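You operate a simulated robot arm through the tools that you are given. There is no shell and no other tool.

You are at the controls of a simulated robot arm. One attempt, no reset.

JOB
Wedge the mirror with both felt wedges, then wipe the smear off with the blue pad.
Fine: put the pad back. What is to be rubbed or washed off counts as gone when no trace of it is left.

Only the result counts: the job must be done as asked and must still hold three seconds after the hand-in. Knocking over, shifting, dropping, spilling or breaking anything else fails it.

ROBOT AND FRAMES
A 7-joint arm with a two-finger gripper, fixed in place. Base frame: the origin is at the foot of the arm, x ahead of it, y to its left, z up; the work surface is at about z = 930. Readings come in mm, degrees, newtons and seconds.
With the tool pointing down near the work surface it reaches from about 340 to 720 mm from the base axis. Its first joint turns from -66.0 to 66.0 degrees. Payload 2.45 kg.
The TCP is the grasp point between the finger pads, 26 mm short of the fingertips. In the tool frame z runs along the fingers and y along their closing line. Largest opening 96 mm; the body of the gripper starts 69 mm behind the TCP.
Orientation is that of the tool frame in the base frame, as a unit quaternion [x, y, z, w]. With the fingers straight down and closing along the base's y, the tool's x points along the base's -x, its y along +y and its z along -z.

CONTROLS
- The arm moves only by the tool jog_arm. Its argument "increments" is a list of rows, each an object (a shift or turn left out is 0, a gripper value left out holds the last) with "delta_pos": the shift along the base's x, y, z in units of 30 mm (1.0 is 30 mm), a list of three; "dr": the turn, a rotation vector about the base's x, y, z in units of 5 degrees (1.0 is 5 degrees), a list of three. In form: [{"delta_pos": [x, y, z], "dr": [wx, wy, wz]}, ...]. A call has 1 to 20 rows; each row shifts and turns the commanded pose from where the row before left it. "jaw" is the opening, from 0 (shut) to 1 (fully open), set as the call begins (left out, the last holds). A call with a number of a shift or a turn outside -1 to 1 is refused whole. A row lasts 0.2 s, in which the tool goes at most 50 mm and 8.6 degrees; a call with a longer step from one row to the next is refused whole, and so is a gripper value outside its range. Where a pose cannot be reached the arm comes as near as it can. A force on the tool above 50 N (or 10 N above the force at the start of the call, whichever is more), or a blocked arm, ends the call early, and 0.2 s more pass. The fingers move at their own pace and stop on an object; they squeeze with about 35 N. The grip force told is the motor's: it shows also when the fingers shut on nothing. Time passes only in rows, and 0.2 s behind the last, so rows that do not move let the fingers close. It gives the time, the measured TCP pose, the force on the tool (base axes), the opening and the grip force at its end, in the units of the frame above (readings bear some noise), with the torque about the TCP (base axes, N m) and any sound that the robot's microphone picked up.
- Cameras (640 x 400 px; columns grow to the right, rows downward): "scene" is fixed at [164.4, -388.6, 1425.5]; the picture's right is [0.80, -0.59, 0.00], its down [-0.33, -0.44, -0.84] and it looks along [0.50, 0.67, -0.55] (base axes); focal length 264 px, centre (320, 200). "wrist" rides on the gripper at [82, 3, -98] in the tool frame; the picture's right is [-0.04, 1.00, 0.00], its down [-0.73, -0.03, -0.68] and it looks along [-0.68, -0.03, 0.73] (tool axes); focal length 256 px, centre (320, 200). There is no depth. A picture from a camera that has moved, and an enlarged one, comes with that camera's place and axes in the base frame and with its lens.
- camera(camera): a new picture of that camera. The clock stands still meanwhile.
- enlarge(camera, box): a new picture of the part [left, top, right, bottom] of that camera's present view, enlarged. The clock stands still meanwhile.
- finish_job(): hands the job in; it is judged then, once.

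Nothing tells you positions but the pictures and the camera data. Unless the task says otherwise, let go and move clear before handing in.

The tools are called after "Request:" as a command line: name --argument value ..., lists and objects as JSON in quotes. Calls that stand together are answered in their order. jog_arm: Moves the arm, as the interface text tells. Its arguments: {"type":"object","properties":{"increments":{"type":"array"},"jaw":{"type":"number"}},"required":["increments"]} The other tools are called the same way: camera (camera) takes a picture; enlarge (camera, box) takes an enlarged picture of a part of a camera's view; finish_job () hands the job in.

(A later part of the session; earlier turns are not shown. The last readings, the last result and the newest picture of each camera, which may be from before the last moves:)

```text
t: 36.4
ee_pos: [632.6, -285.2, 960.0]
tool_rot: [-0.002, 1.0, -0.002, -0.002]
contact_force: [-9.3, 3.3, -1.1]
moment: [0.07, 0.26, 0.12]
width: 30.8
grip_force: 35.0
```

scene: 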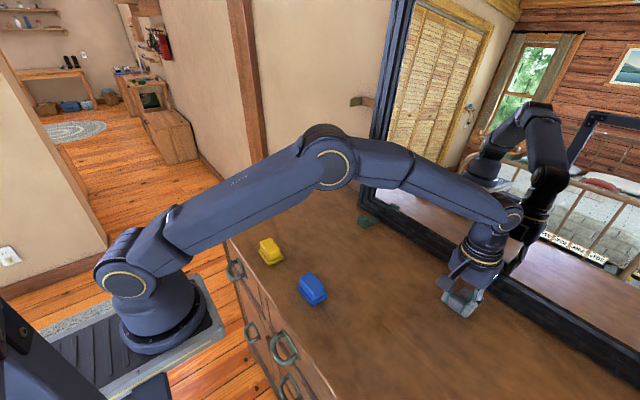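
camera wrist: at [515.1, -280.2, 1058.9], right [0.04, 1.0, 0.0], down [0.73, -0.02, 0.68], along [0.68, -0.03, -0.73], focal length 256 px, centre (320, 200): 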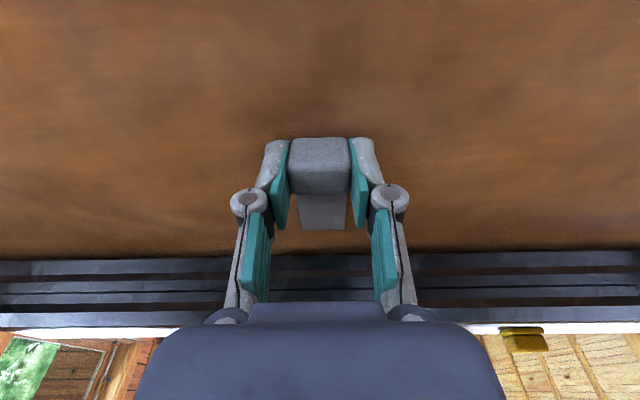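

Request:
jog_arm --increments '[{"delta_pos": [0.03, 0, 0]}, {"delta_pos": [0, 0, 0]}]'

Request:
enlarge --camera "wrist" --box '[220, 120, 440, 310]'

```text
t: 37.0
ee_pos: [634.2, -283.3, 960.7]
tool_rot: [-0.002, 1.0, -0.002, -0.002]
contact_force: [-13.4, 1.7, -2.8]
moment: [0.08, 0.6, 0.08]
width: 31.2
grip_force: 34.9
```

```text
2.11 times, centred on (330, 215) of wrist
camera zoom: at [553.4, -281.4, 1058.2], right [0.04, 1.0, 0.0], down [0.74, -0.02, 0.68], along [0.68, -0.03, -0.74], focal length 539 px, centre (299, 168)
```

zoom: 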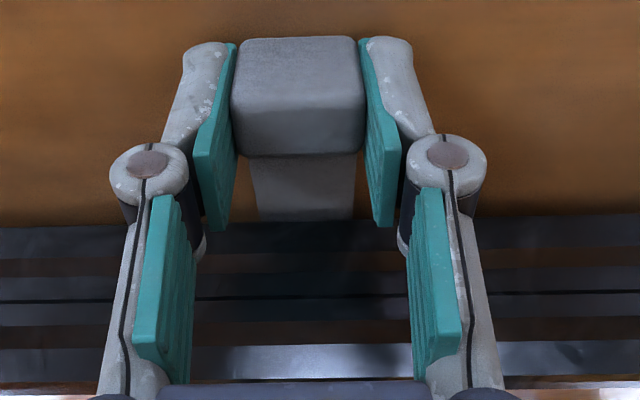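

Snug at about 13 N, same as the green. I'll let it settle down a hair, release, and check it.

Request:
jog_arm --increments '[{"delta_pos": [0.01, 0, -0.015]}, {"delta_pos": [0, 0, 0]}]'

Request:
jog_arm --increments '[{"delta_pos": [0, 0, 0]}, {"delta_pos": [0, 0, 0]}, {"delta_pos": [0, 0, 0]}, {"delta_pos": [0, 0, 0]}]' --jaw 0.7

Request:
enlarge --camera "wrist" --box '[220, 120, 440, 310]'

```text
t: 37.6
ee_pos: [634.6, -284.5, 961.9]
tool_rot: [0.0, 1.0, -0.003, -0.001]
contact_force: [-14.3, -0.9, -3.1]
moment: [0.01, 0.69, -0.04]
width: 31.1
grip_force: 34.9
```

```text
t: 38.6
ee_pos: [635.7, -284.1, 960.7]
tool_rot: [-0.002, 1.0, -0.003, 0.0]
contact_force: [-0.5, -0.8, 0.5]
moment: [0.01, 0.0, -0.02]
width: 67.2
grip_force: 0.0
```

```text
2.11 times, centred on (330, 215) of wrist
camera zoom: at [554.6, -280.9, 1058.1], right [0.04, 1.0, 0.0], down [0.73, -0.02, 0.68], along [0.68, -0.03, -0.73], focal length 539 px, centre (299, 168)
```

zoom: 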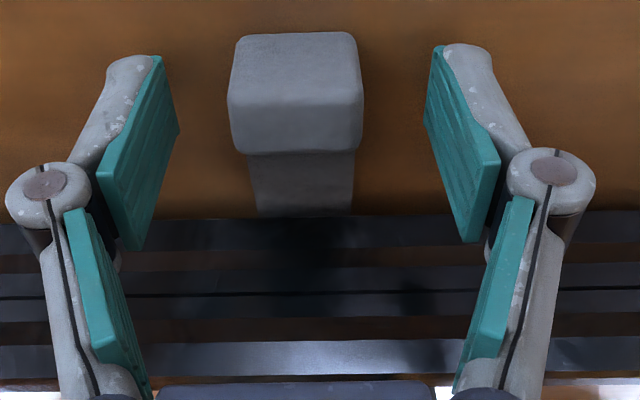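

Both wedges are seated. Since seating the second may have loosened the first, I'll go back to the green one and test it with a gentle push from behind with closed fingers.

Request:
jog_arm --increments '[{"delta_pos": [0, 0, 0.5]}, {"delta_pos": [0, 0, 1]}, {"delta_pos": [0, 0, 1]}, {"delta_pos": [0, 0, 1]}, {"delta_pos": [-0.13, 0.958, 0.3]}, {"delta_pos": [-0.13, 0.958, 0]}, {"delta_pos": [-0.13, 0.958, 0]}, {"delta_pos": [-0.13, 0.958, 0]}, {"delta_pos": [-0.13, 0.958, 0]}, {"delta_pos": [-0.13, 0.958, 0]}, {"delta_pos": [-0.13, 0.958, 0]}, {"delta_pos": [-0.13, 0.958, 0]}, {"delta_pos": [-0.13, 0.958, 0]}, {"delta_pos": [-0.13, 0.958, 0]}, {"delta_pos": [-0.13, 0.958, 0]}, {"delta_pos": [0, 0, 0]}]'

Request:
jog_arm --increments '[{"delta_pos": [0, 0, 0]}, {"delta_pos": [0, 0, 0]}, {"delta_pos": [0, 0, 0]}, {"delta_pos": [0, 0, 0]}]' --jaw 0

Request:
camera --camera "wrist"

Request:
camera --camera "scene"

```text
t: 42.0
ee_pos: [593.0, 30.4, 1073.8]
tool_rot: [-0.001, 1.0, -0.002, 0.0]
contact_force: [-0.1, 0.3, -0.5]
moment: [0.04, 0.02, 0.01]
width: 67.3
grip_force: 0.0
```

```text
t: 43.0
ee_pos: [592.3, 30.5, 1075.0]
tool_rot: [-0.001, 1.0, -0.003, -0.001]
contact_force: [0.0, -0.3, -0.1]
moment: [-0.04, 0.01, -0.02]
width: 0.0
grip_force: 23.6
```

```text
taken
camera wrist: at [511.7, 34.8, 1172.1], right [0.04, 1.0, 0.0], down [0.73, -0.02, 0.68], along [0.68, -0.03, -0.73], focal length 256 px, centre (320, 200)
```

wrist: 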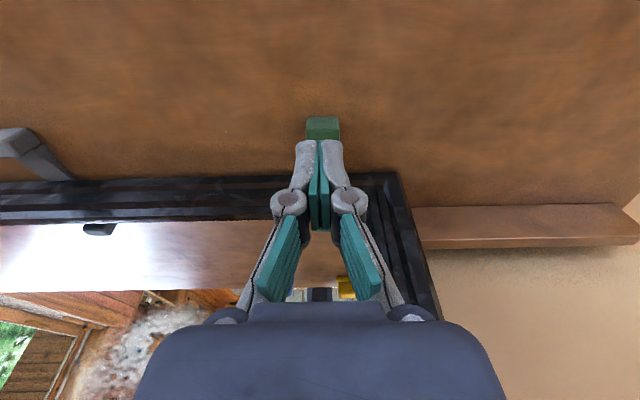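

```text
taken
```

scene: 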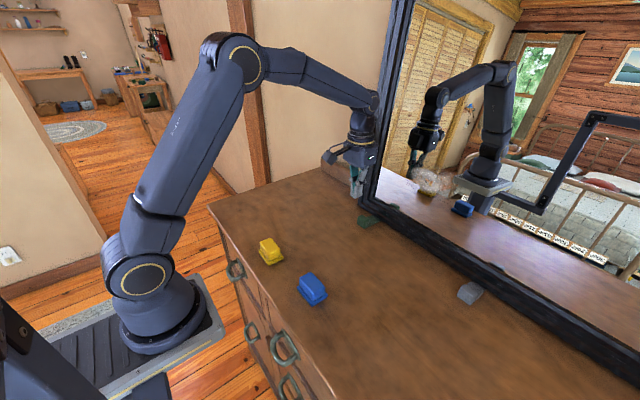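

Green's rear face is at about x=624 and the closed fingers are 20 mm behind it. Descending, then nudging forward.

Request:
jog_arm --increments '[{"delta_pos": [-0.1, 0.03, -0.93]}, {"delta_pos": [0, 0, -0.93]}, {"delta_pos": [0, 0, -0.93]}, {"delta_pos": [0, 0, -0.93]}, {"delta_pos": [0, 0, 0]}, {"delta_pos": [0.2, 0, 0]}, {"delta_pos": [0.2, 0, 0]}, {"delta_pos": [0.1, 0, 0]}, {"delta_pos": [0, 0, 0]}]'

Request:
camera --camera "wrist"

```text
t: 45.0
ee_pos: [604.1, 31.3, 962.4]
tool_rot: [-0.002, 1.0, -0.003, -0.001]
contact_force: [-1.0, -0.2, -0.6]
moment: [0.0, 0.0, 0.02]
width: 0.0
grip_force: 28.4
```

```text
taken
camera wrist: at [523.5, 35.1, 1059.9], right [0.04, 1.0, 0.0], down [0.73, -0.02, 0.68], along [0.68, -0.03, -0.73], focal length 256 px, centre (320, 200)
```

wrist: 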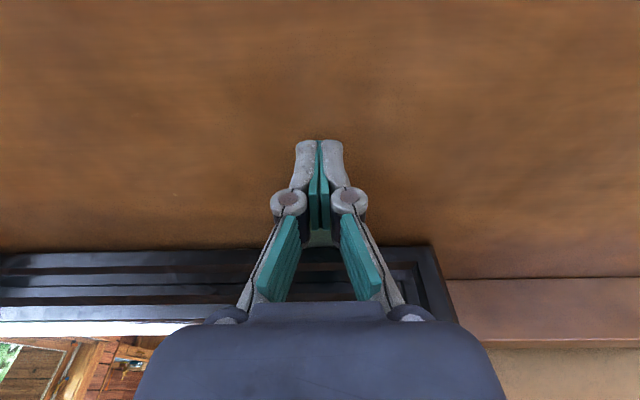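

Request:
jog_arm --increments '[{"delta_pos": [0.1, 0, 0]}, {"delta_pos": [0.07, 0, 0]}, {"delta_pos": [0.05, 0, 0]}, {"delta_pos": [0, 0, 0]}]'

```text
t: 46.0
ee_pos: [609.9, 32.6, 962.7]
tool_rot: [-0.002, 1.0, -0.002, -0.001]
contact_force: [-6.2, -0.1, 0.9]
moment: [-0.03, 0.11, -0.02]
width: 6.1
grip_force: 28.4
```

Request:
jog_arm --increments '[{"delta_pos": [0.04, 0, 0]}, {"delta_pos": [0.03, 0, 0]}, {"delta_pos": [0, 0, 0]}]'

Request:
enlarge --camera "scene" --box '[310, 150, 430, 250]'

```text
t: 46.8
ee_pos: [611.4, 32.8, 963.4]
tool_rot: [-0.002, 1.0, -0.001, -0.002]
contact_force: [-16.2, 0.8, 0.3]
moment: [0.01, 0.35, 0.01]
width: 6.0
grip_force: 29.1
```

```text
4.00 times, centred on (370, 200) of scene
camera zoom: at [164.0, -388.6, 1425.6], right [0.8, -0.59, 0.0], down [-0.33, -0.44, -0.84], along [0.5, 0.67, -0.55], focal length 1056 px, centre (120, 200)
```

zoom: 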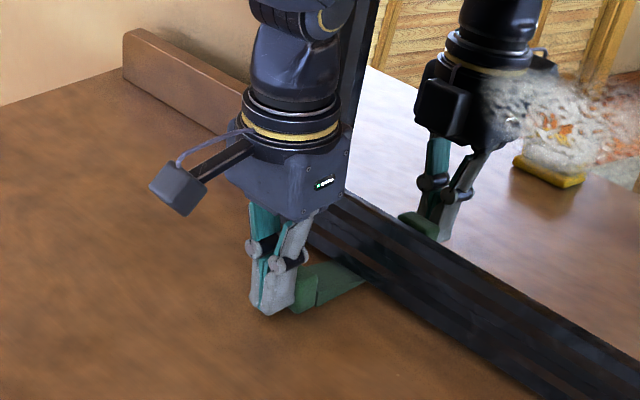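

The green wedge is tight: force climbed straight to 16 N without it giving. I'll back off, rise and go over to the blue pad to look at it closely.

Request:
jog_arm --increments '[{"delta_pos": [-0.2, 0, 0]}, {"delta_pos": [-0.5, 0, 0]}, {"delta_pos": [-0.3, 0, 1]}, {"delta_pos": [0, 0, 1]}, {"delta_pos": [0, 0, 1]}, {"delta_pos": [-0.9, -0.45, 1]}, {"delta_pos": [-0.9, -0.45, 0]}, {"delta_pos": [-0.9, -0.45, 0]}, {"delta_pos": [-0.9, -0.45, 0]}, {"delta_pos": [-0.9, -0.45, 0]}, {"delta_pos": [-0.9, -0.45, 0]}, {"delta_pos": [-0.8, -0.45, 0]}, {"delta_pos": [0, -0.45, 0]}, {"delta_pos": [0, 0, 0]}]' --jaw 0

Request:
jog_arm --increments '[{"delta_pos": [0, 0, 0]}, {"delta_pos": [0, 0, 0]}, {"delta_pos": [0, 0, 0]}, {"delta_pos": [0, 0, 0]}, {"delta_pos": [0, 0, 0]}]' --jaw 1

Request:
camera --camera "wrist"

Request:
camera --camera "scene"

```text
t: 49.8
ee_pos: [396.1, -76.3, 1084.2]
tool_rot: [-0.001, 1.0, -0.002, -0.001]
contact_force: [0.6, -0.2, -0.3]
moment: [0.0, 0.05, 0.0]
width: 0.0
grip_force: 28.2
```

```text
t: 51.0
ee_pos: [396.1, -76.2, 1083.9]
tool_rot: [-0.002, 1.0, -0.003, -0.001]
contact_force: [-0.3, -0.5, -0.4]
moment: [0.01, 0.0, -0.01]
width: 96.0
grip_force: 0.0
```

```text
taken
camera wrist: at [315.7, -72.3, 1181.4], right [0.04, 1.0, 0.0], down [0.73, -0.02, 0.68], along [0.68, -0.03, -0.73], focal length 256 px, centre (320, 200)
```

wrist: 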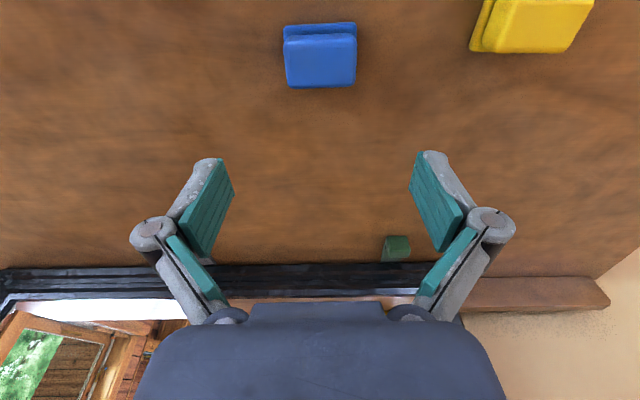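

```text
taken
```

scene: 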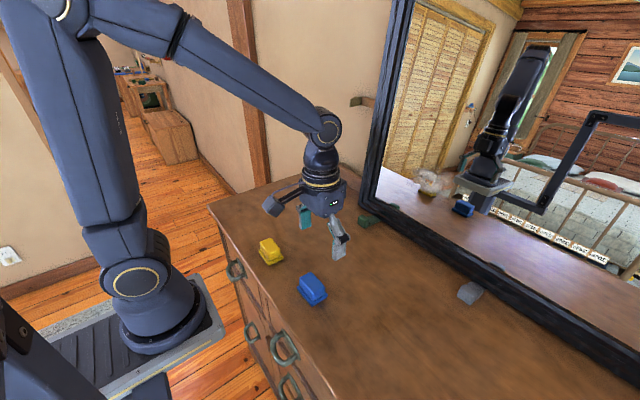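

Request:
enlarge --camera "wrist" --box '[240, 0, 400, 100]'

Request:
enlarge --camera "scene" --box '[280, 250, 360, 320]'

Request:
enlarge --camera "scene" --box '[380, 140, 500, 230]'

```text
4.00 times, centred on (320, 50) of wrist
camera zoom: at [315.7, -72.3, 1181.4], right [0.04, 1.0, 0.0], down [0.73, -0.02, 0.68], along [0.68, -0.03, -0.73], focal length 1024 px, centre (320, 800)
```

zoom: 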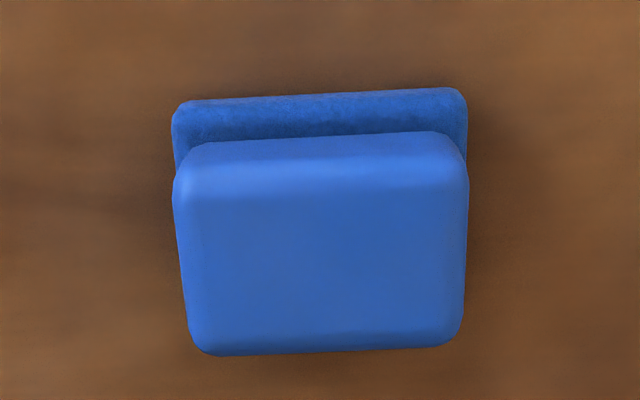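

```text
5.71 times, centred on (320, 285) of scene
camera zoom: at [164.4, -388.6, 1425.5], right [0.8, -0.59, 0.0], down [-0.33, -0.44, -0.84], along [0.5, 0.67, -0.55], focal length 1508 px, centre (320, -286)
```

zoom: 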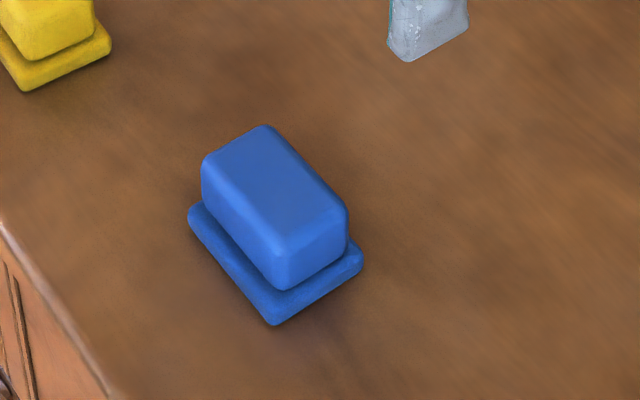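

```text
4.44 times, centred on (440, 185) of scene
camera zoom: at [164.4, -388.6, 1425.5], right [0.8, -0.59, 0.0], down [-0.33, -0.44, -0.84], along [0.5, 0.67, -0.55], focal length 1173 px, centre (-213, 267)
```

zoom: 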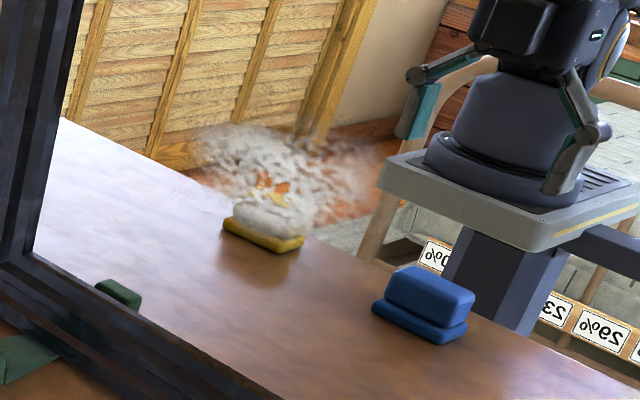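

The blue pad has a 10 mm felt base and a grip block (about 56 × 33 mm) centred at about (374, −76), nearly aligned with the axes. I'll come down partway over it and check the centring.

Request:
jog_arm --increments '[{"delta_pos": [-0.24, 0, -0.8]}, {"delta_pos": [-0.24, 0, -0.8]}, {"delta_pos": [-0.24, 0, -0.8]}, {"delta_pos": [0, 0, -0.2]}, {"delta_pos": [0, 0, 0]}]'

Request:
camera --camera "wrist"

Request:
enlarge --camera "scene" --box '[270, 230, 370, 320]'

```text
t: 52.2
ee_pos: [375.7, -75.4, 1004.6]
tool_rot: [-0.002, 1.0, -0.002, -0.001]
contact_force: [0.2, 0.3, 0.3]
moment: [-0.02, 0.01, -0.01]
width: 95.9
grip_force: 0.0
```

```text
taken
camera wrist: at [294.0, -72.3, 1103.1], right [0.04, 1.0, 0.0], down [0.73, -0.02, 0.68], along [0.68, -0.03, -0.73], focal length 256 px, centre (320, 200)
```

wrist: 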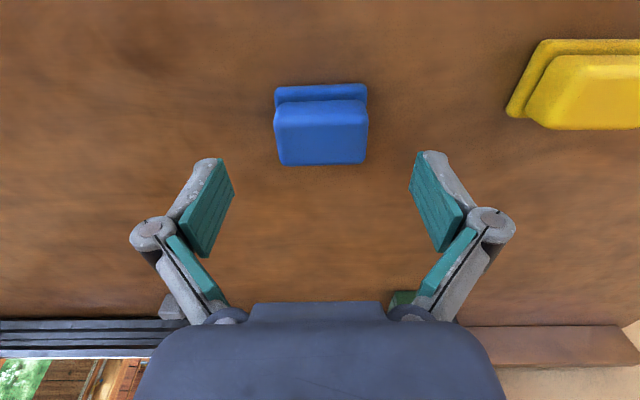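

```text
4.44 times, centred on (320, 275) of scene
camera zoom: at [164.4, -388.6, 1425.5], right [0.8, -0.59, 0.0], down [-0.33, -0.44, -0.84], along [0.5, 0.67, -0.55], focal length 1173 px, centre (320, -133)
```

zoom: 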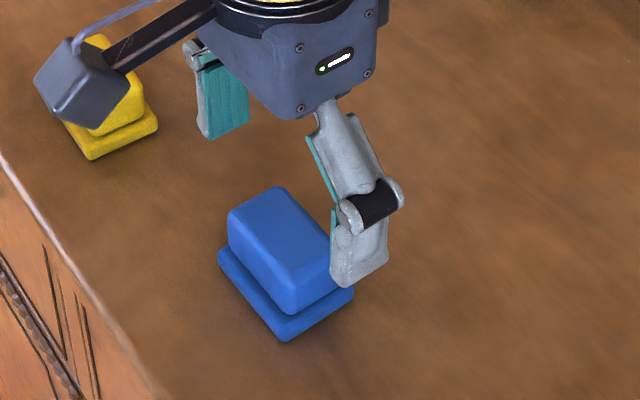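

Centred within a millimetre or so. I'll descend to z≈971, so the fingertips stay just above the felt base, and close.

Request:
jog_arm --increments '[{"delta_pos": [-0.03, 0.01, -0.6]}, {"delta_pos": [-0.03, 0.01, -0.5]}, {"delta_pos": [0, 0, 0]}]'

Request:
enlarge --camera "scene" --box '[270, 230, 370, 320]'

Request:
camera --camera "wrist"

```text
t: 53.0
ee_pos: [371.9, -75.0, 971.7]
tool_rot: [-0.002, 1.0, -0.002, 0.0]
contact_force: [-0.3, -0.5, 0.0]
moment: [-0.03, 0.02, 0.0]
width: 95.8
grip_force: 0.0
```

```text
4.44 times, centred on (320, 275) of scene
camera zoom: at [164.4, -388.6, 1425.5], right [0.8, -0.59, 0.0], down [-0.33, -0.44, -0.84], along [0.5, 0.67, -0.55], focal length 1173 px, centre (320, -133)
```

zoom: 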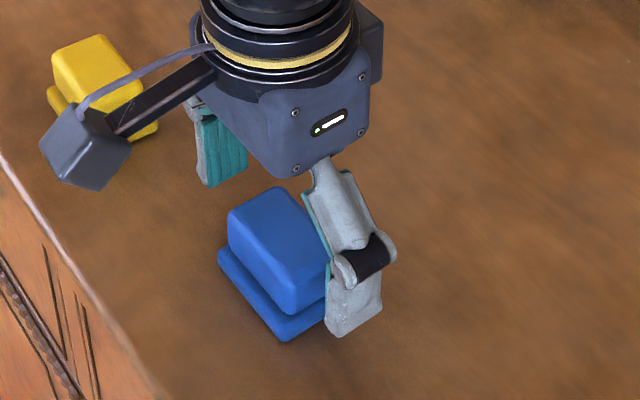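

```text
taken
camera wrist: at [291.8, -71.7, 1069.6], right [0.04, 1.0, 0.0], down [0.73, -0.02, 0.68], along [0.68, -0.03, -0.73], focal length 256 px, centre (320, 200)
```

wrist: 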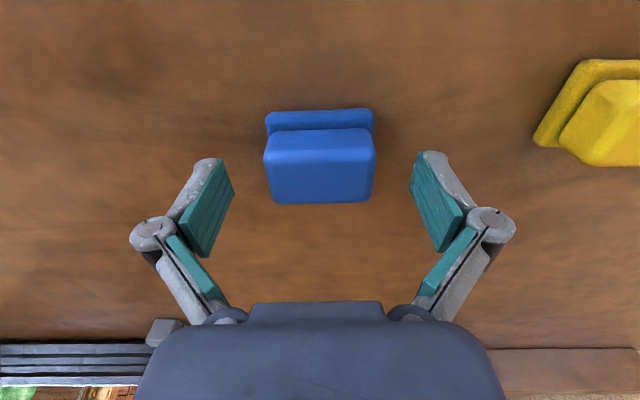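

Positioned correctly. Closing on the pad's grip block.

Request:
jog_arm --increments '[{"delta_pos": [0, 0, 0]}, {"delta_pos": [0, 0, 0]}, {"delta_pos": [0, 0, 0]}, {"delta_pos": [0, 0, 0]}, {"delta_pos": [0, 0, 0]}]' --jaw 0

Request:
camera --camera "wrist"

Request:
enlarge --camera "scene" --box '[270, 230, 370, 320]'

```text
t: 54.2
ee_pos: [371.6, -75.1, 973.7]
tool_rot: [-0.002, 1.0, -0.002, 0.0]
contact_force: [-1.4, 1.5, 5.8]
moment: [0.05, 0.0, 0.04]
width: 55.0
grip_force: 35.2
```

```text
taken
camera wrist: at [291.8, -71.7, 1070.0], right [0.04, 1.0, 0.0], down [0.73, -0.02, 0.68], along [0.68, -0.03, -0.73], focal length 256 px, centre (320, 200)
```

wrist: 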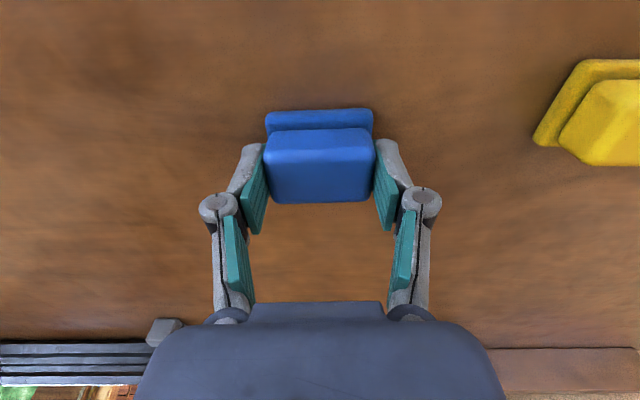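

```text
4.44 times, centred on (320, 275) of scene
camera zoom: at [164.3, -388.5, 1425.5], right [0.8, -0.59, 0.0], down [-0.33, -0.44, -0.84], along [0.5, 0.67, -0.55], focal length 1173 px, centre (320, -133)
```

zoom: 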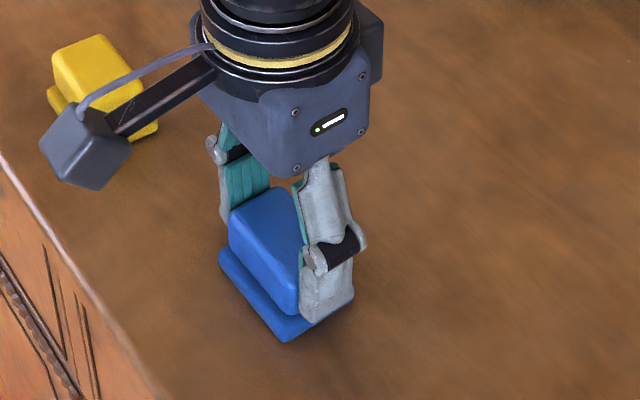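

The pad is held (55 mm, 35 N) with the grasp at about (372, −75, 972), which I'll reuse for putting it back. Lifting now, then turning the tool toward the mirror.

Request:
jog_arm --increments '[{"delta_pos": [0, 0, 0.5]}, {"delta_pos": [0, 0, 1]}, {"delta_pos": [0, 0, 1]}, {"delta_pos": [0, 0, 1]}, {"delta_pos": [0, 0, 1]}, {"delta_pos": [0, 0, 0.5]}, {"delta_pos": [0.5, -0.04, 0], "dr": [0, -1, 0]}, {"delta_pos": [0.5, -0.04, 0], "dr": [0, -1, 0]}, {"delta_pos": [0.5, -0.04, 0], "dr": [0, -1, 0]}, {"delta_pos": [0.5, -0.04, 0], "dr": [0, -1, 0]}, {"delta_pos": [0.5, -0.04, 0], "dr": [0, -1, 0]}, {"delta_pos": [0.5, -0.04, 0], "dr": [0, -1, 0]}, {"delta_pos": [0.5, -0.04, 0], "dr": [0, -1, 0]}, {"delta_pos": [0.5, -0.04, 0], "dr": [0, -1, 0]}, {"delta_pos": [0, 0, 0]}]'

Request:
camera --camera "scene"

Request:
camera --camera "wrist"

```text
t: 57.4
ee_pos: [494.8, -85.3, 1122.1]
tool_rot: [0.0, 0.94, -0.002, 0.342]
contact_force: [-0.4, -1.2, -0.5]
moment: [0.03, 0.0, -0.04]
width: 0.0
grip_force: 28.1
```

```text
taken
```

scene: 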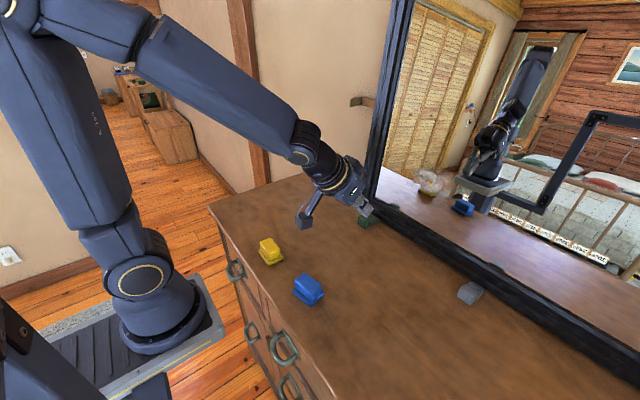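

```text
taken
camera wrist: at [369.3, -81.3, 1143.7], right [0.03, 1.0, 0.02], down [0.13, -0.02, 0.99], along [0.99, -0.03, -0.13], focal length 256 px, centre (320, 200)
```

wrist: 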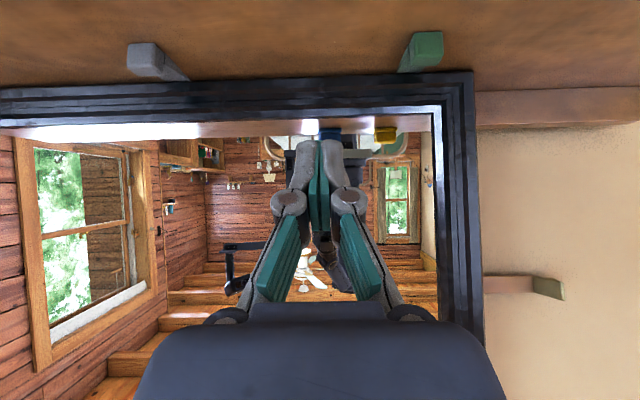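

The pad slipped out as I lifted: the jaw reads 0 and the pad is still on the table, slightly turned. I evidently gripped too high on its rounded block. I'll look closely at where it is now.

Request:
enlarge --camera "scene" --box '[270, 250, 350, 320]'

Request:
enlarge --camera "wrist" --box '[220, 80, 440, 220]'

Request:
enlarge --camera "wrist" --box '[100, 20, 480, 180]'

```text
5.71 times, centred on (310, 285) of scene
camera zoom: at [164.4, -388.6, 1425.5], right [0.8, -0.59, 0.0], down [-0.33, -0.44, -0.84], along [0.5, 0.67, -0.55], focal length 1508 px, centre (377, -286)
```

zoom: 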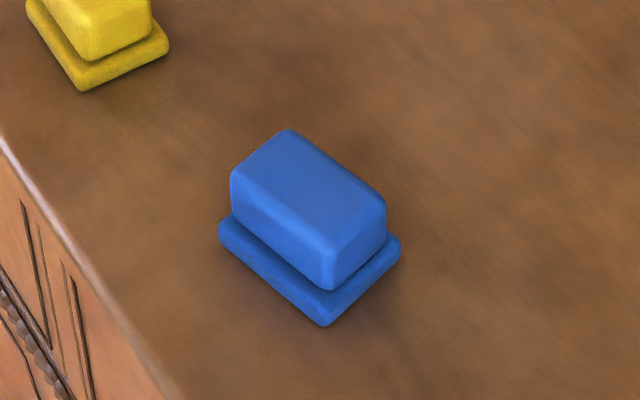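

```text
2.86 times, centred on (330, 150) of wrist
camera zoom: at [369.3, -81.3, 1143.7], right [0.03, 1.0, 0.02], down [0.13, -0.02, 0.99], along [0.99, -0.03, -0.13], focal length 731 px, centre (291, 343)
```

zoom: 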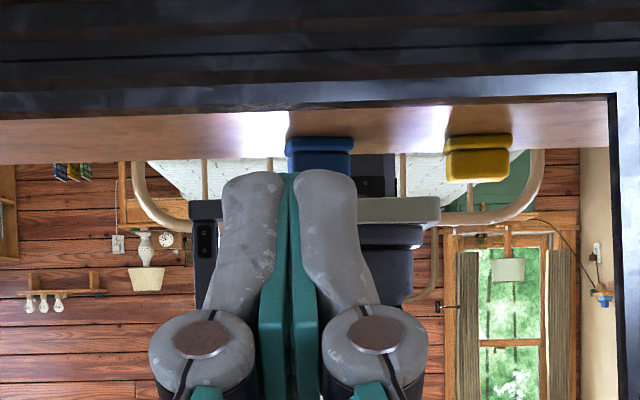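

```text
1.68 times, centred on (290, 100) of wrist
camera zoom: at [369.3, -81.3, 1143.7], right [0.03, 1.0, 0.02], down [0.13, -0.02, 0.99], along [0.99, -0.03, -0.13], focal length 431 px, centre (370, 368)
```

zoom: 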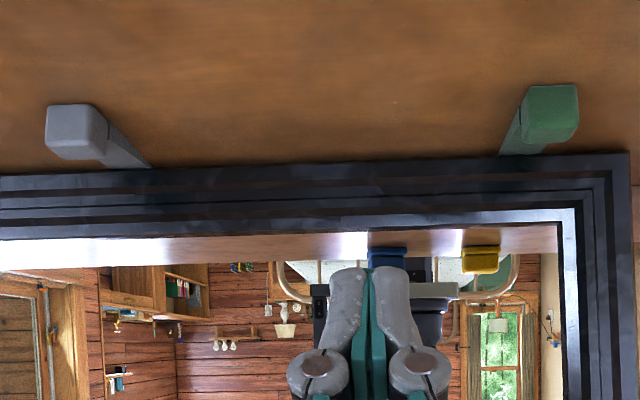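

The pad now sits at about (369, −71), turned roughly 10°. Its start pose was (375.5, −76) at about 1.5°. Before regripping I want a low side view of its profile to see why it slipped.

Request:
jog_arm --increments '[{"delta_pos": [-0.231, -0.185, -0.254], "dr": [0, 0, 1]}, {"delta_pos": [-0.231, -0.185, -0.254], "dr": [0, 0, 1]}, {"delta_pos": [-0.231, -0.185, -0.254], "dr": [0, 0, 1]}, {"delta_pos": [-0.231, -0.185, -0.254], "dr": [0, 0, 1]}, {"delta_pos": [-0.231, -0.185, -0.254], "dr": [0, 0, 1]}, {"delta_pos": [-0.231, -0.185, -0.254], "dr": [0, 0, 1]}, {"delta_pos": [-0.231, -0.185, -0.254], "dr": [0, 0, 1]}, {"delta_pos": [-0.231, -0.185, -0.254], "dr": [0, 0, 1]}, {"delta_pos": [-0.231, -0.185, -0.254], "dr": [0, 0, 1]}, {"delta_pos": [-0.231, -0.185, -0.254], "dr": [0, 0, 1]}, {"delta_pos": [-0.231, -0.185, -0.254], "dr": [0, 0, 1]}, {"delta_pos": [-0.231, -0.185, -0.254], "dr": [0, 0, 1]}, {"delta_pos": [-0.231, -0.185, -0.254], "dr": [0, 0, 1]}, {"delta_pos": [-0.231, -0.185, -0.254], "dr": [0, 0, 1]}, {"delta_pos": [-0.231, -0.185, -0.254], "dr": [0, 0, 1]}, {"delta_pos": [-0.231, -0.185, -0.254], "dr": [0, 0, 1]}, {"delta_pos": [-0.231, -0.185, -0.254], "dr": [0, 0, 1]}, {"delta_pos": [-0.231, -0.185, -0.254], "dr": [0, 0, 1]}, {"delta_pos": [0, 0, 0]}]' --jaw 1

Request:
camera --camera "wrist"

Request:
camera --camera "scene"

```text
t: 61.4
ee_pos: [369.0, -184.7, 985.5]
tool_rot: [0.666, -0.663, -0.24, -0.243]
contact_force: [-0.5, 0.4, 0.1]
moment: [-0.02, 0.0, -0.03]
width: 96.1
grip_force: 0.0
```

```text
taken
camera wrist: at [366.3, -309.7, 1007.3], right [-1.0, 0.03, 0.02], down [0.02, 0.13, 0.99], along [0.03, 0.99, -0.13], focal length 256 px, centre (320, 200)
```

wrist: 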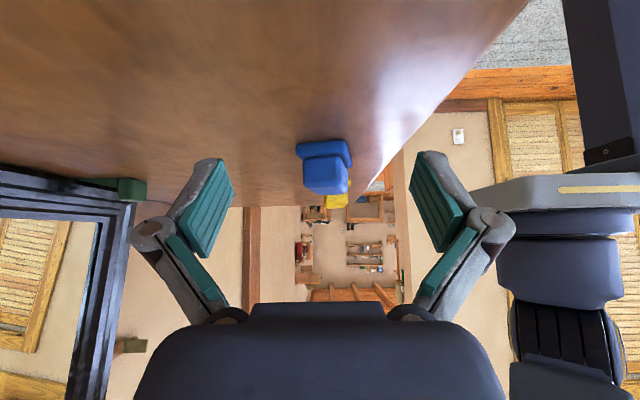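

```text
taken
```

scene: 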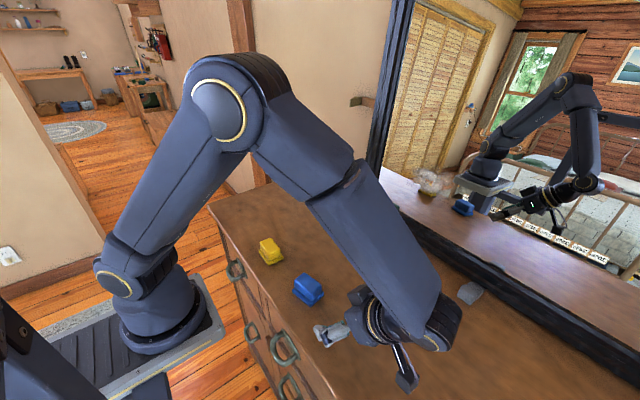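

Request:
enlarge --camera "wrist" --box '[270, 120, 380, 220]'

```text
4.00 times, centred on (325, 170) of wrist
camera zoom: at [366.3, -309.7, 1007.3], right [-1.0, 0.03, 0.02], down [0.02, 0.13, 0.99], along [0.03, 0.99, -0.13], focal length 1024 px, centre (300, 320)
```

zoom: 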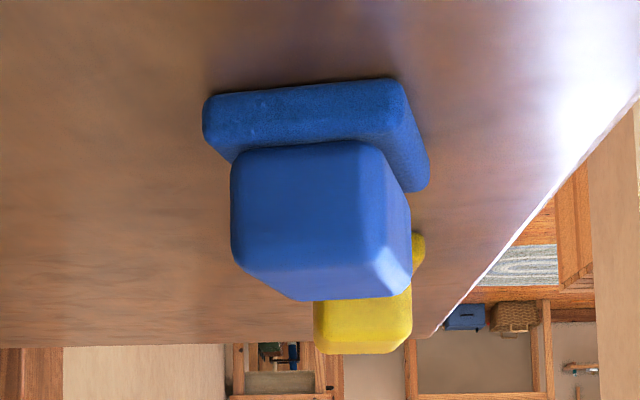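

That explains it: the finger linkage shortens when wide open, so at 55 mm the tips reach only about 20 mm past the TCP and I held just the rounded top. I'll return to a top view over the pad and grip about 8 mm lower.

Request:
jog_arm --increments '[{"delta_pos": [0, 0, 0.8], "dr": [-0.348, 0.348, -0.9556]}, {"delta_pos": [0, 0, 0.8], "dr": [-0.348, 0.348, -0.9556]}, {"delta_pos": [0, 0, 0.8], "dr": [-0.348, 0.348, -0.9556]}, {"delta_pos": [0, 0, 0.8], "dr": [-0.348, 0.348, -0.9556]}, {"delta_pos": [0.038, 0.269, 0], "dr": [-0.348, 0.348, -0.9556]}, {"delta_pos": [0.038, 0.269, 0], "dr": [-0.348, 0.348, -0.9556]}, {"delta_pos": [0.038, 0.269, 0], "dr": [-0.348, 0.348, -0.9556]}, {"delta_pos": [0.038, 0.269, 0], "dr": [-0.348, 0.348, -0.9556]}, {"delta_pos": [0.038, 0.269, 0], "dr": [-0.348, 0.348, -0.9556]}, {"delta_pos": [0.038, 0.269, 0], "dr": [-0.348, 0.348, -0.9556]}, {"delta_pos": [0.038, 0.269, 0], "dr": [-0.348, 0.348, -0.9556]}, {"delta_pos": [0.038, 0.269, 0], "dr": [-0.348, 0.348, -0.9556]}, {"delta_pos": [0.038, 0.269, 0], "dr": [-0.348, 0.348, -0.9556]}, {"delta_pos": [0.038, 0.269, 0], "dr": [-0.348, 0.348, -0.9556]}, {"delta_pos": [0.038, 0.269, 0], "dr": [-0.348, 0.348, -0.9556]}, {"delta_pos": [0.038, 0.269, 0], "dr": [-0.348, 0.348, -0.9556]}, {"delta_pos": [0.038, 0.269, 0], "dr": [-0.348, 0.348, -0.9556]}, {"delta_pos": [0.038, 0.269, 0], "dr": [-0.348, 0.348, -0.9556]}, {"delta_pos": [0, 0, 0]}]'

Request:
camera --camera "wrist"

Request:
enlarge --camera "wrist" --box '[240, 0, 400, 120]'

```text
t: 65.4
ee_pos: [384.3, -71.7, 1080.1]
tool_rot: [-0.001, 1.0, -0.003, -0.001]
contact_force: [0.4, 0.2, 0.0]
moment: [0.0, -0.03, -0.01]
width: 96.1
grip_force: 0.1
```

```text
taken
camera wrist: at [303.7, -67.1, 1178.1], right [0.04, 1.0, -0.01], down [0.73, -0.02, 0.68], along [0.68, -0.03, -0.73], focal length 256 px, centre (320, 200)
```

wrist: 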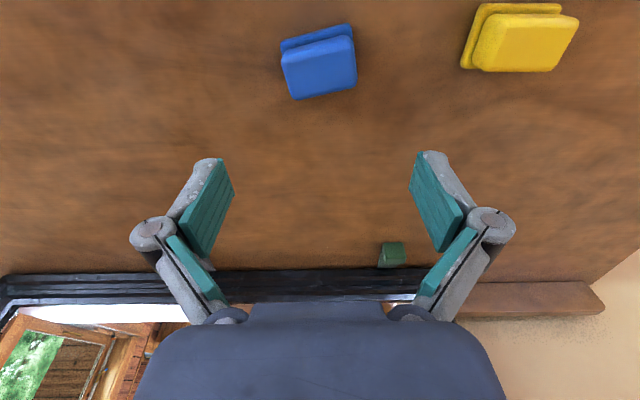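

```text
3.33 times, centred on (320, 60) of wrist
camera zoom: at [303.7, -67.1, 1178.1], right [0.04, 1.0, -0.01], down [0.73, -0.02, 0.68], along [0.68, -0.03, -0.73], focal length 853 px, centre (320, 667)
```

zoom: 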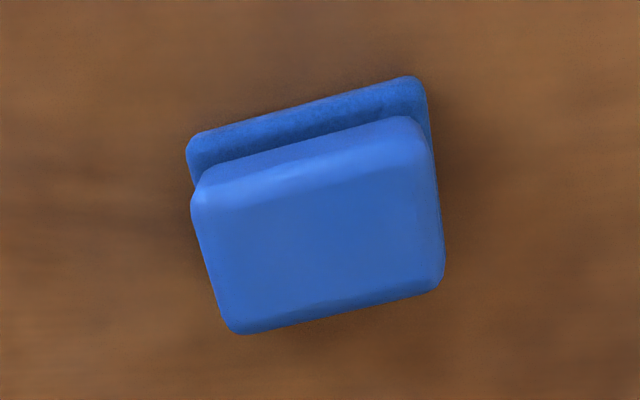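

The pad is at about (367.5, −69.5), yawed about +12°. I'll match that yaw, descend part way and check the alignment.

Request:
jog_arm --increments '[{"delta_pos": [-0.19, 0.025, -0.85], "dr": [0, 0, 0.8]}, {"delta_pos": [-0.19, 0.025, -0.85], "dr": [0, 0, 0.8]}, {"delta_pos": [-0.19, 0.025, -0.85], "dr": [0, 0, 0.8]}, {"delta_pos": [0, 0, 0]}]'

Request:
camera --camera "wrist"

Request:
enlarge --camera "scene" --box '[270, 230, 370, 320]'

```text
t: 66.4
ee_pos: [368.5, -68.6, 1003.4]
tool_rot: [-0.107, 0.994, -0.003, -0.001]
contact_force: [0.1, 0.5, -0.1]
moment: [0.0, 0.01, -0.01]
width: 95.9
grip_force: 0.1
```

```text
taken
camera wrist: at [288.5, -81.6, 1100.5], right [-0.17, 0.99, 0.0], down [0.72, 0.13, 0.68], along [0.67, 0.11, -0.73], focal length 256 px, centre (320, 200)
```

wrist: 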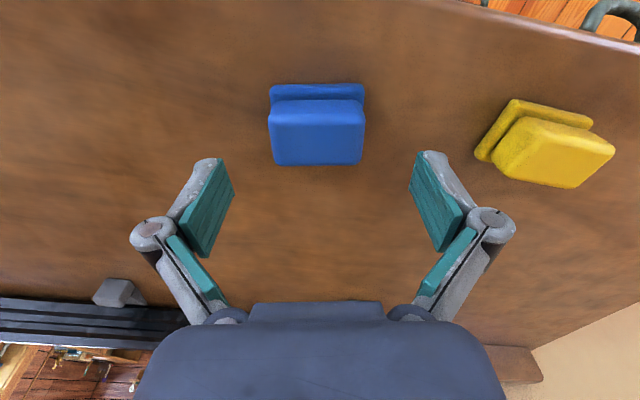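

```text
4.44 times, centred on (320, 275) of scene
camera zoom: at [164.4, -388.6, 1425.5], right [0.8, -0.59, 0.0], down [-0.33, -0.44, -0.84], along [0.5, 0.67, -0.55], focal length 1173 px, centre (320, -133)
```

zoom: 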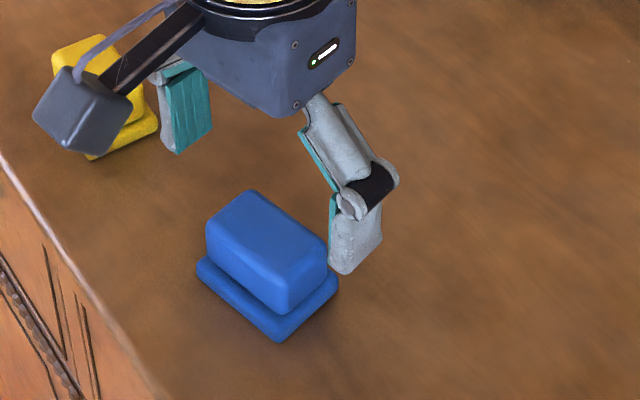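

Aligned in yaw, with a 2–3 mm lateral correction needed. I'll descend to about z=966 and close, then test with a small slow lift.

Request:
jog_arm --increments '[{"delta_pos": [0.017, -0.085, -0.6]}, {"delta_pos": [0, 0, -0.5]}, {"delta_pos": [0, 0, -0.13]}, {"delta_pos": [0, 0, 0]}]'

Request:
camera --camera "wrist"

```text
t: 67.4
ee_pos: [368.1, -71.6, 965.9]
tool_rot: [-0.105, 0.994, -0.003, -0.001]
contact_force: [-0.4, 0.0, -0.8]
moment: [0.0, 0.0, 0.0]
width: 95.9
grip_force: 0.0
```

```text
taken
camera wrist: at [288.9, -83.9, 1063.9], right [-0.17, 0.99, 0.0], down [0.72, 0.13, 0.68], along [0.67, 0.11, -0.73], focal length 256 px, centre (320, 200)
```

wrist: 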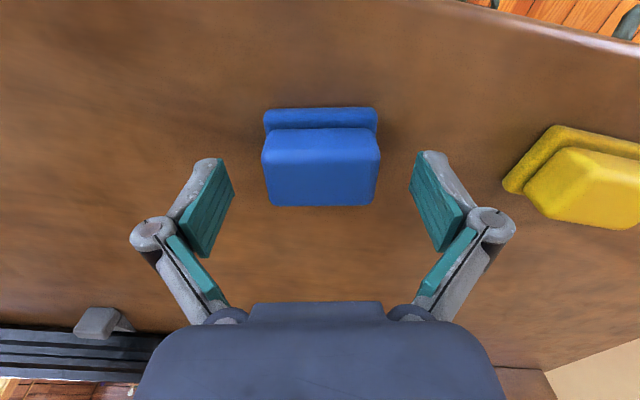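

Well centred. Closing.

Request:
jog_arm --increments '[{"delta_pos": [0, 0, 0]}, {"delta_pos": [0, 0, 0]}, {"delta_pos": [0, 0, 0]}, {"delta_pos": [0, 0, 0]}, {"delta_pos": [0, 0, 0]}]' --jaw 0

Request:
enlarge --camera "scene" --box '[270, 230, 370, 320]'

Request:
enlarge --camera "wrist" --box '[200, 90, 440, 240]'

```text
t: 68.6
ee_pos: [367.5, -71.4, 966.9]
tool_rot: [-0.105, 0.994, -0.003, -0.001]
contact_force: [-0.6, 0.3, 5.4]
moment: [-0.03, 0.07, -0.06]
width: 55.1
grip_force: 34.8
```

```text
4.44 times, centred on (320, 275) of scene
camera zoom: at [164.3, -388.6, 1425.5], right [0.8, -0.59, 0.0], down [-0.33, -0.44, -0.84], along [0.5, 0.67, -0.55], focal length 1173 px, centre (320, -133)
```

zoom: 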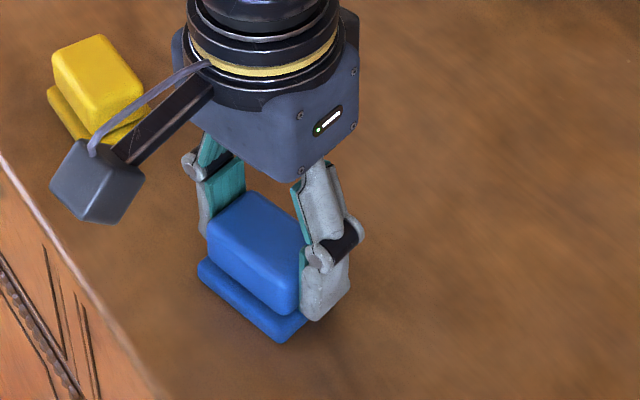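

```text
2.67 times, centred on (320, 165) of wrist
camera zoom: at [288.9, -83.9, 1064.2], right [-0.17, 0.99, 0.0], down [0.72, 0.13, 0.68], along [0.67, 0.11, -0.73], focal length 683 px, centre (320, 293)
```

zoom: 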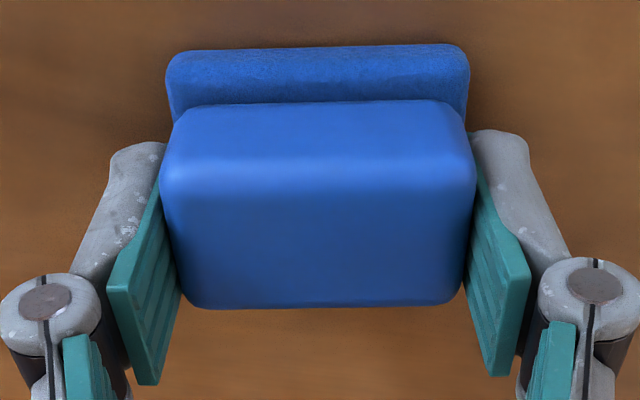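

Test lift of a few millimetres, slowly.

Request:
jog_arm --increments '[{"delta_pos": [0, 0, 0.05]}, {"delta_pos": [0, 0, 0.05]}, {"delta_pos": [0, 0, 0.05]}, {"delta_pos": [0, 0, 0.05]}, {"delta_pos": [0, 0, 0]}]'

Request:
enlarge --camera "scene" --box '[270, 230, 370, 320]'

Request:
enlarge --camera "wrist" --box '[200, 90, 440, 240]'

```text
t: 69.8
ee_pos: [369.0, -70.5, 974.1]
tool_rot: [-0.105, 0.994, -0.003, 0.0]
contact_force: [-0.2, 0.2, 0.1]
moment: [-0.02, 0.0, 0.01]
width: 55.1
grip_force: 35.1
```

```text
4.44 times, centred on (320, 275) of scene
camera zoom: at [164.4, -388.6, 1425.5], right [0.8, -0.59, 0.0], down [-0.33, -0.44, -0.84], along [0.5, 0.67, -0.55], focal length 1173 px, centre (320, -133)
```

zoom: 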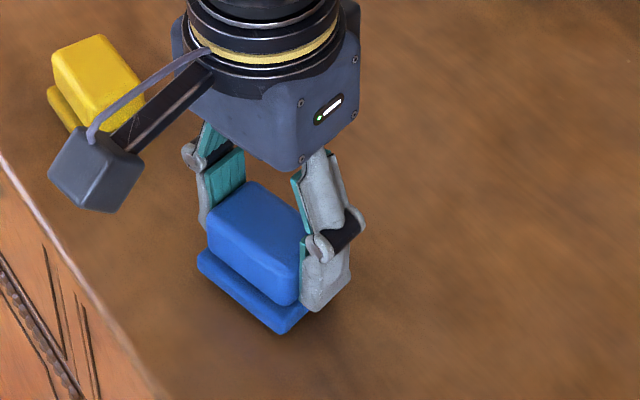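

```text
2.67 times, centred on (320, 165) of wrist
camera zoom: at [289.2, -84.0, 1070.9], right [-0.17, 0.99, 0.0], down [0.72, 0.13, 0.68], along [0.67, 0.11, -0.73], focal length 683 px, centre (320, 293)
```

zoom: 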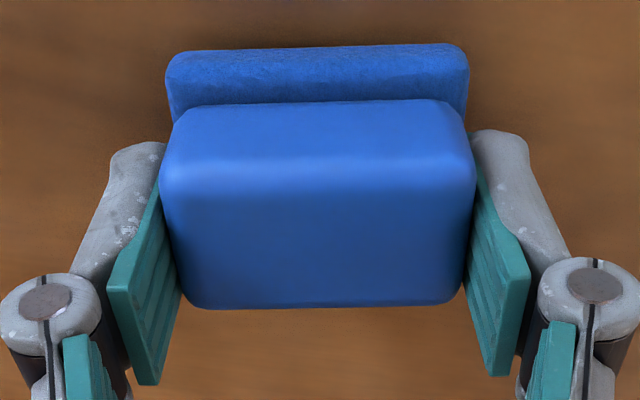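

The pad lifts with the gripper this time, unmoved in the grip. Lifting further at moderate speed and rechecking.

Request:
jog_arm --increments '[{"delta_pos": [0, 0, 0.2]}, {"delta_pos": [0, 0, 0.3]}, {"delta_pos": [0, 0, 0.4]}, {"delta_pos": [0, 0, 0.5]}, {"delta_pos": [0, 0, 0.5]}, {"delta_pos": [0, 0, 0.5]}, {"delta_pos": [0, 0, 0.5]}, {"delta_pos": [0, 0, 0.5]}, {"delta_pos": [0, 0, 0.4]}, {"delta_pos": [0, 0, 0.3]}, {"delta_pos": [0, 0, 0]}]'

Request:
enlarge --camera "wrist" --box '[200, 90, 440, 240]'

Request:
camera --camera "scene"

```text
t: 72.2
ee_pos: [366.5, -70.1, 1098.1]
tool_rot: [-0.106, 0.994, -0.003, 0.0]
contact_force: [0.5, 0.0, -0.2]
moment: [0.01, 0.0, 0.01]
width: 54.8
grip_force: 34.9
```

```text
2.67 times, centred on (320, 165) of wrist
camera zoom: at [287.9, -83.5, 1194.9], right [-0.17, 0.99, 0.0], down [0.72, 0.13, 0.68], along [0.67, 0.11, -0.73], focal length 683 px, centre (320, 293)
```

zoom: 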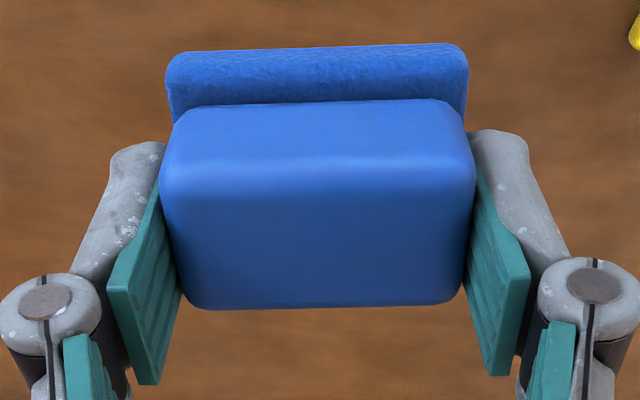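

```text
taken
```

scene: 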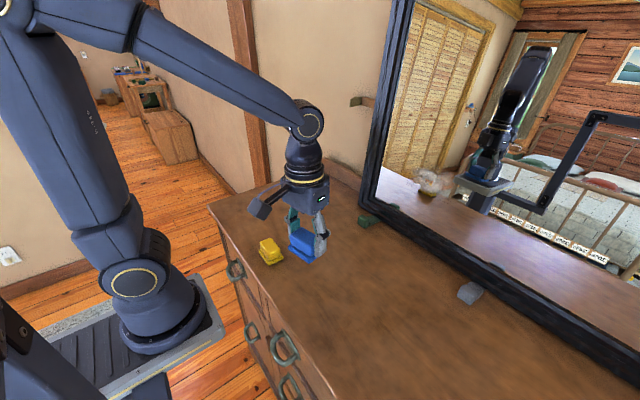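

The grip is solid now. Next I'll turn the yaw back to straight and pitch the tool toward the mirror in two stages, checking the pad on the way.

Request:
jog_arm --increments '[{"delta_pos": [0.44, -0.04, 0.02], "dr": [0, 0, -0.8]}, {"delta_pos": [0.44, -0.04, 0.02], "dr": [0, 0, -0.8]}, {"delta_pos": [0.44, -0.04, 0.02], "dr": [0, 0, -0.82]}, {"delta_pos": [0.44, -0.04, 0.02], "dr": [0, -0.982, 0]}, {"delta_pos": [0.44, -0.04, 0.02], "dr": [0, -0.982, 0]}, {"delta_pos": [0.44, -0.04, 0.02], "dr": [0, -0.982, 0]}, {"delta_pos": [0.44, -0.04, 0.02], "dr": [0, -0.982, 0]}, {"delta_pos": [0.44, -0.04, 0.02], "dr": [0, -0.982, 0]}, {"delta_pos": [0.44, -0.04, 0.02], "dr": [0, -0.982, 0]}, {"delta_pos": [0.44, -0.04, 0.02], "dr": [0, -0.982, 0]}, {"delta_pos": [0.44, -0.04, 0.02], "dr": [0, -0.982, 0]}, {"delta_pos": [0, 0, 0]}]'

Request:
camera --camera "wrist"

Request:
camera --camera "scene"

```text
t: 74.8
ee_pos: [513.9, -82.6, 1104.2]
tool_rot: [0.001, 0.942, -0.002, 0.335]
contact_force: [0.5, 0.2, -1.0]
moment: [-0.04, -0.03, -0.01]
width: 55.0
grip_force: 35.6
```

```text
taken
camera wrist: at [388.5, -79.1, 1127.3], right [0.03, 1.0, 0.02], down [0.14, -0.03, 0.99], along [0.99, -0.03, -0.14], focal length 256 px, centre (320, 200)
```

wrist: 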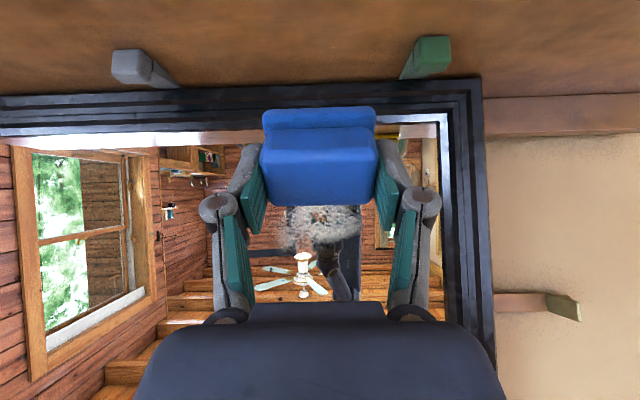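

```text
taken
```

scene: 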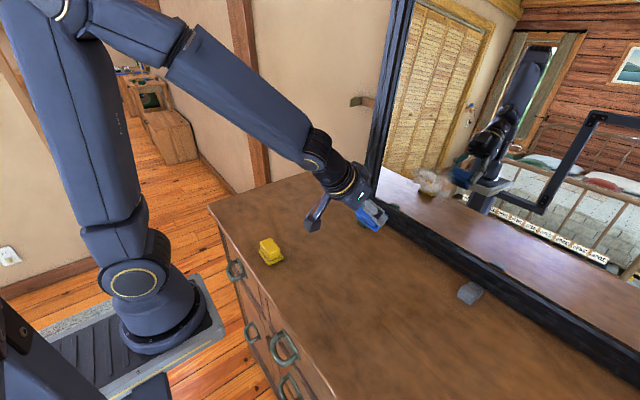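

Pad still firmly held. Completing the turn so that the pad faces the mirror square-on, about 50 mm short of the glass.

Request:
jog_arm --increments '[{"delta_pos": [0.4, -0.035, 0.02], "dr": [0, -0.982, 0]}, {"delta_pos": [0.4, -0.035, 0.02], "dr": [0, -0.982, 0]}, {"delta_pos": [0.4, -0.035, 0.02], "dr": [0, -0.982, 0]}, {"delta_pos": [0.4, -0.035, 0.02], "dr": [0, -0.982, 0]}, {"delta_pos": [0.4, -0.035, 0.02], "dr": [0, -0.982, 0]}, {"delta_pos": [0.4, -0.035, 0.02], "dr": [0, -0.982, 0]}, {"delta_pos": [0.4, -0.035, 0.02], "dr": [0, -0.982, 0]}, {"delta_pos": [0.4, -0.035, 0.02], "dr": [0, -0.982, 0]}, {"delta_pos": [0.4, -0.035, 0.02], "dr": [0, -0.982, 0]}, {"delta_pos": [0, 0, 0]}]'

Request:
camera --camera "wrist"

Request:
camera --camera "scene"

```text
t: 77.0
ee_pos: [622.1, -94.0, 1108.7]
tool_rot: [0.002, 0.746, -0.002, 0.666]
contact_force: [-0.5, -0.8, -0.6]
moment: [-0.02, 0.0, -0.01]
width: 55.1
grip_force: 35.3
```

```text
taken
camera wrist: at [515.5, -89.5, 1038.1], right [0.01, 1.0, 0.04], down [-0.59, -0.03, 0.81], along [0.81, -0.03, 0.59], focal length 256 px, centre (320, 200)
```

wrist: 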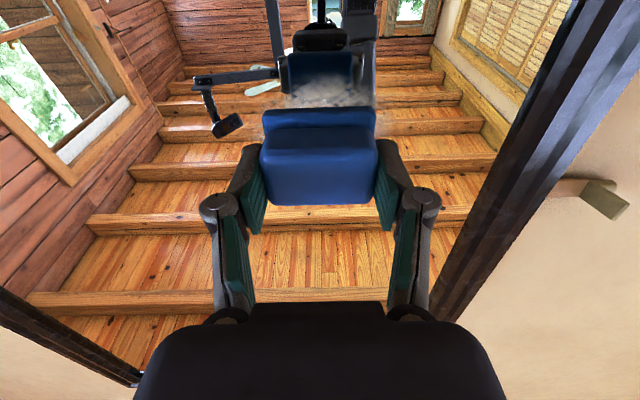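

```text
taken
```

scene: 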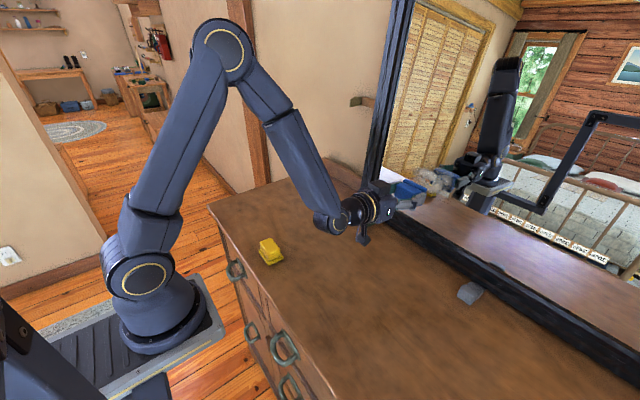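

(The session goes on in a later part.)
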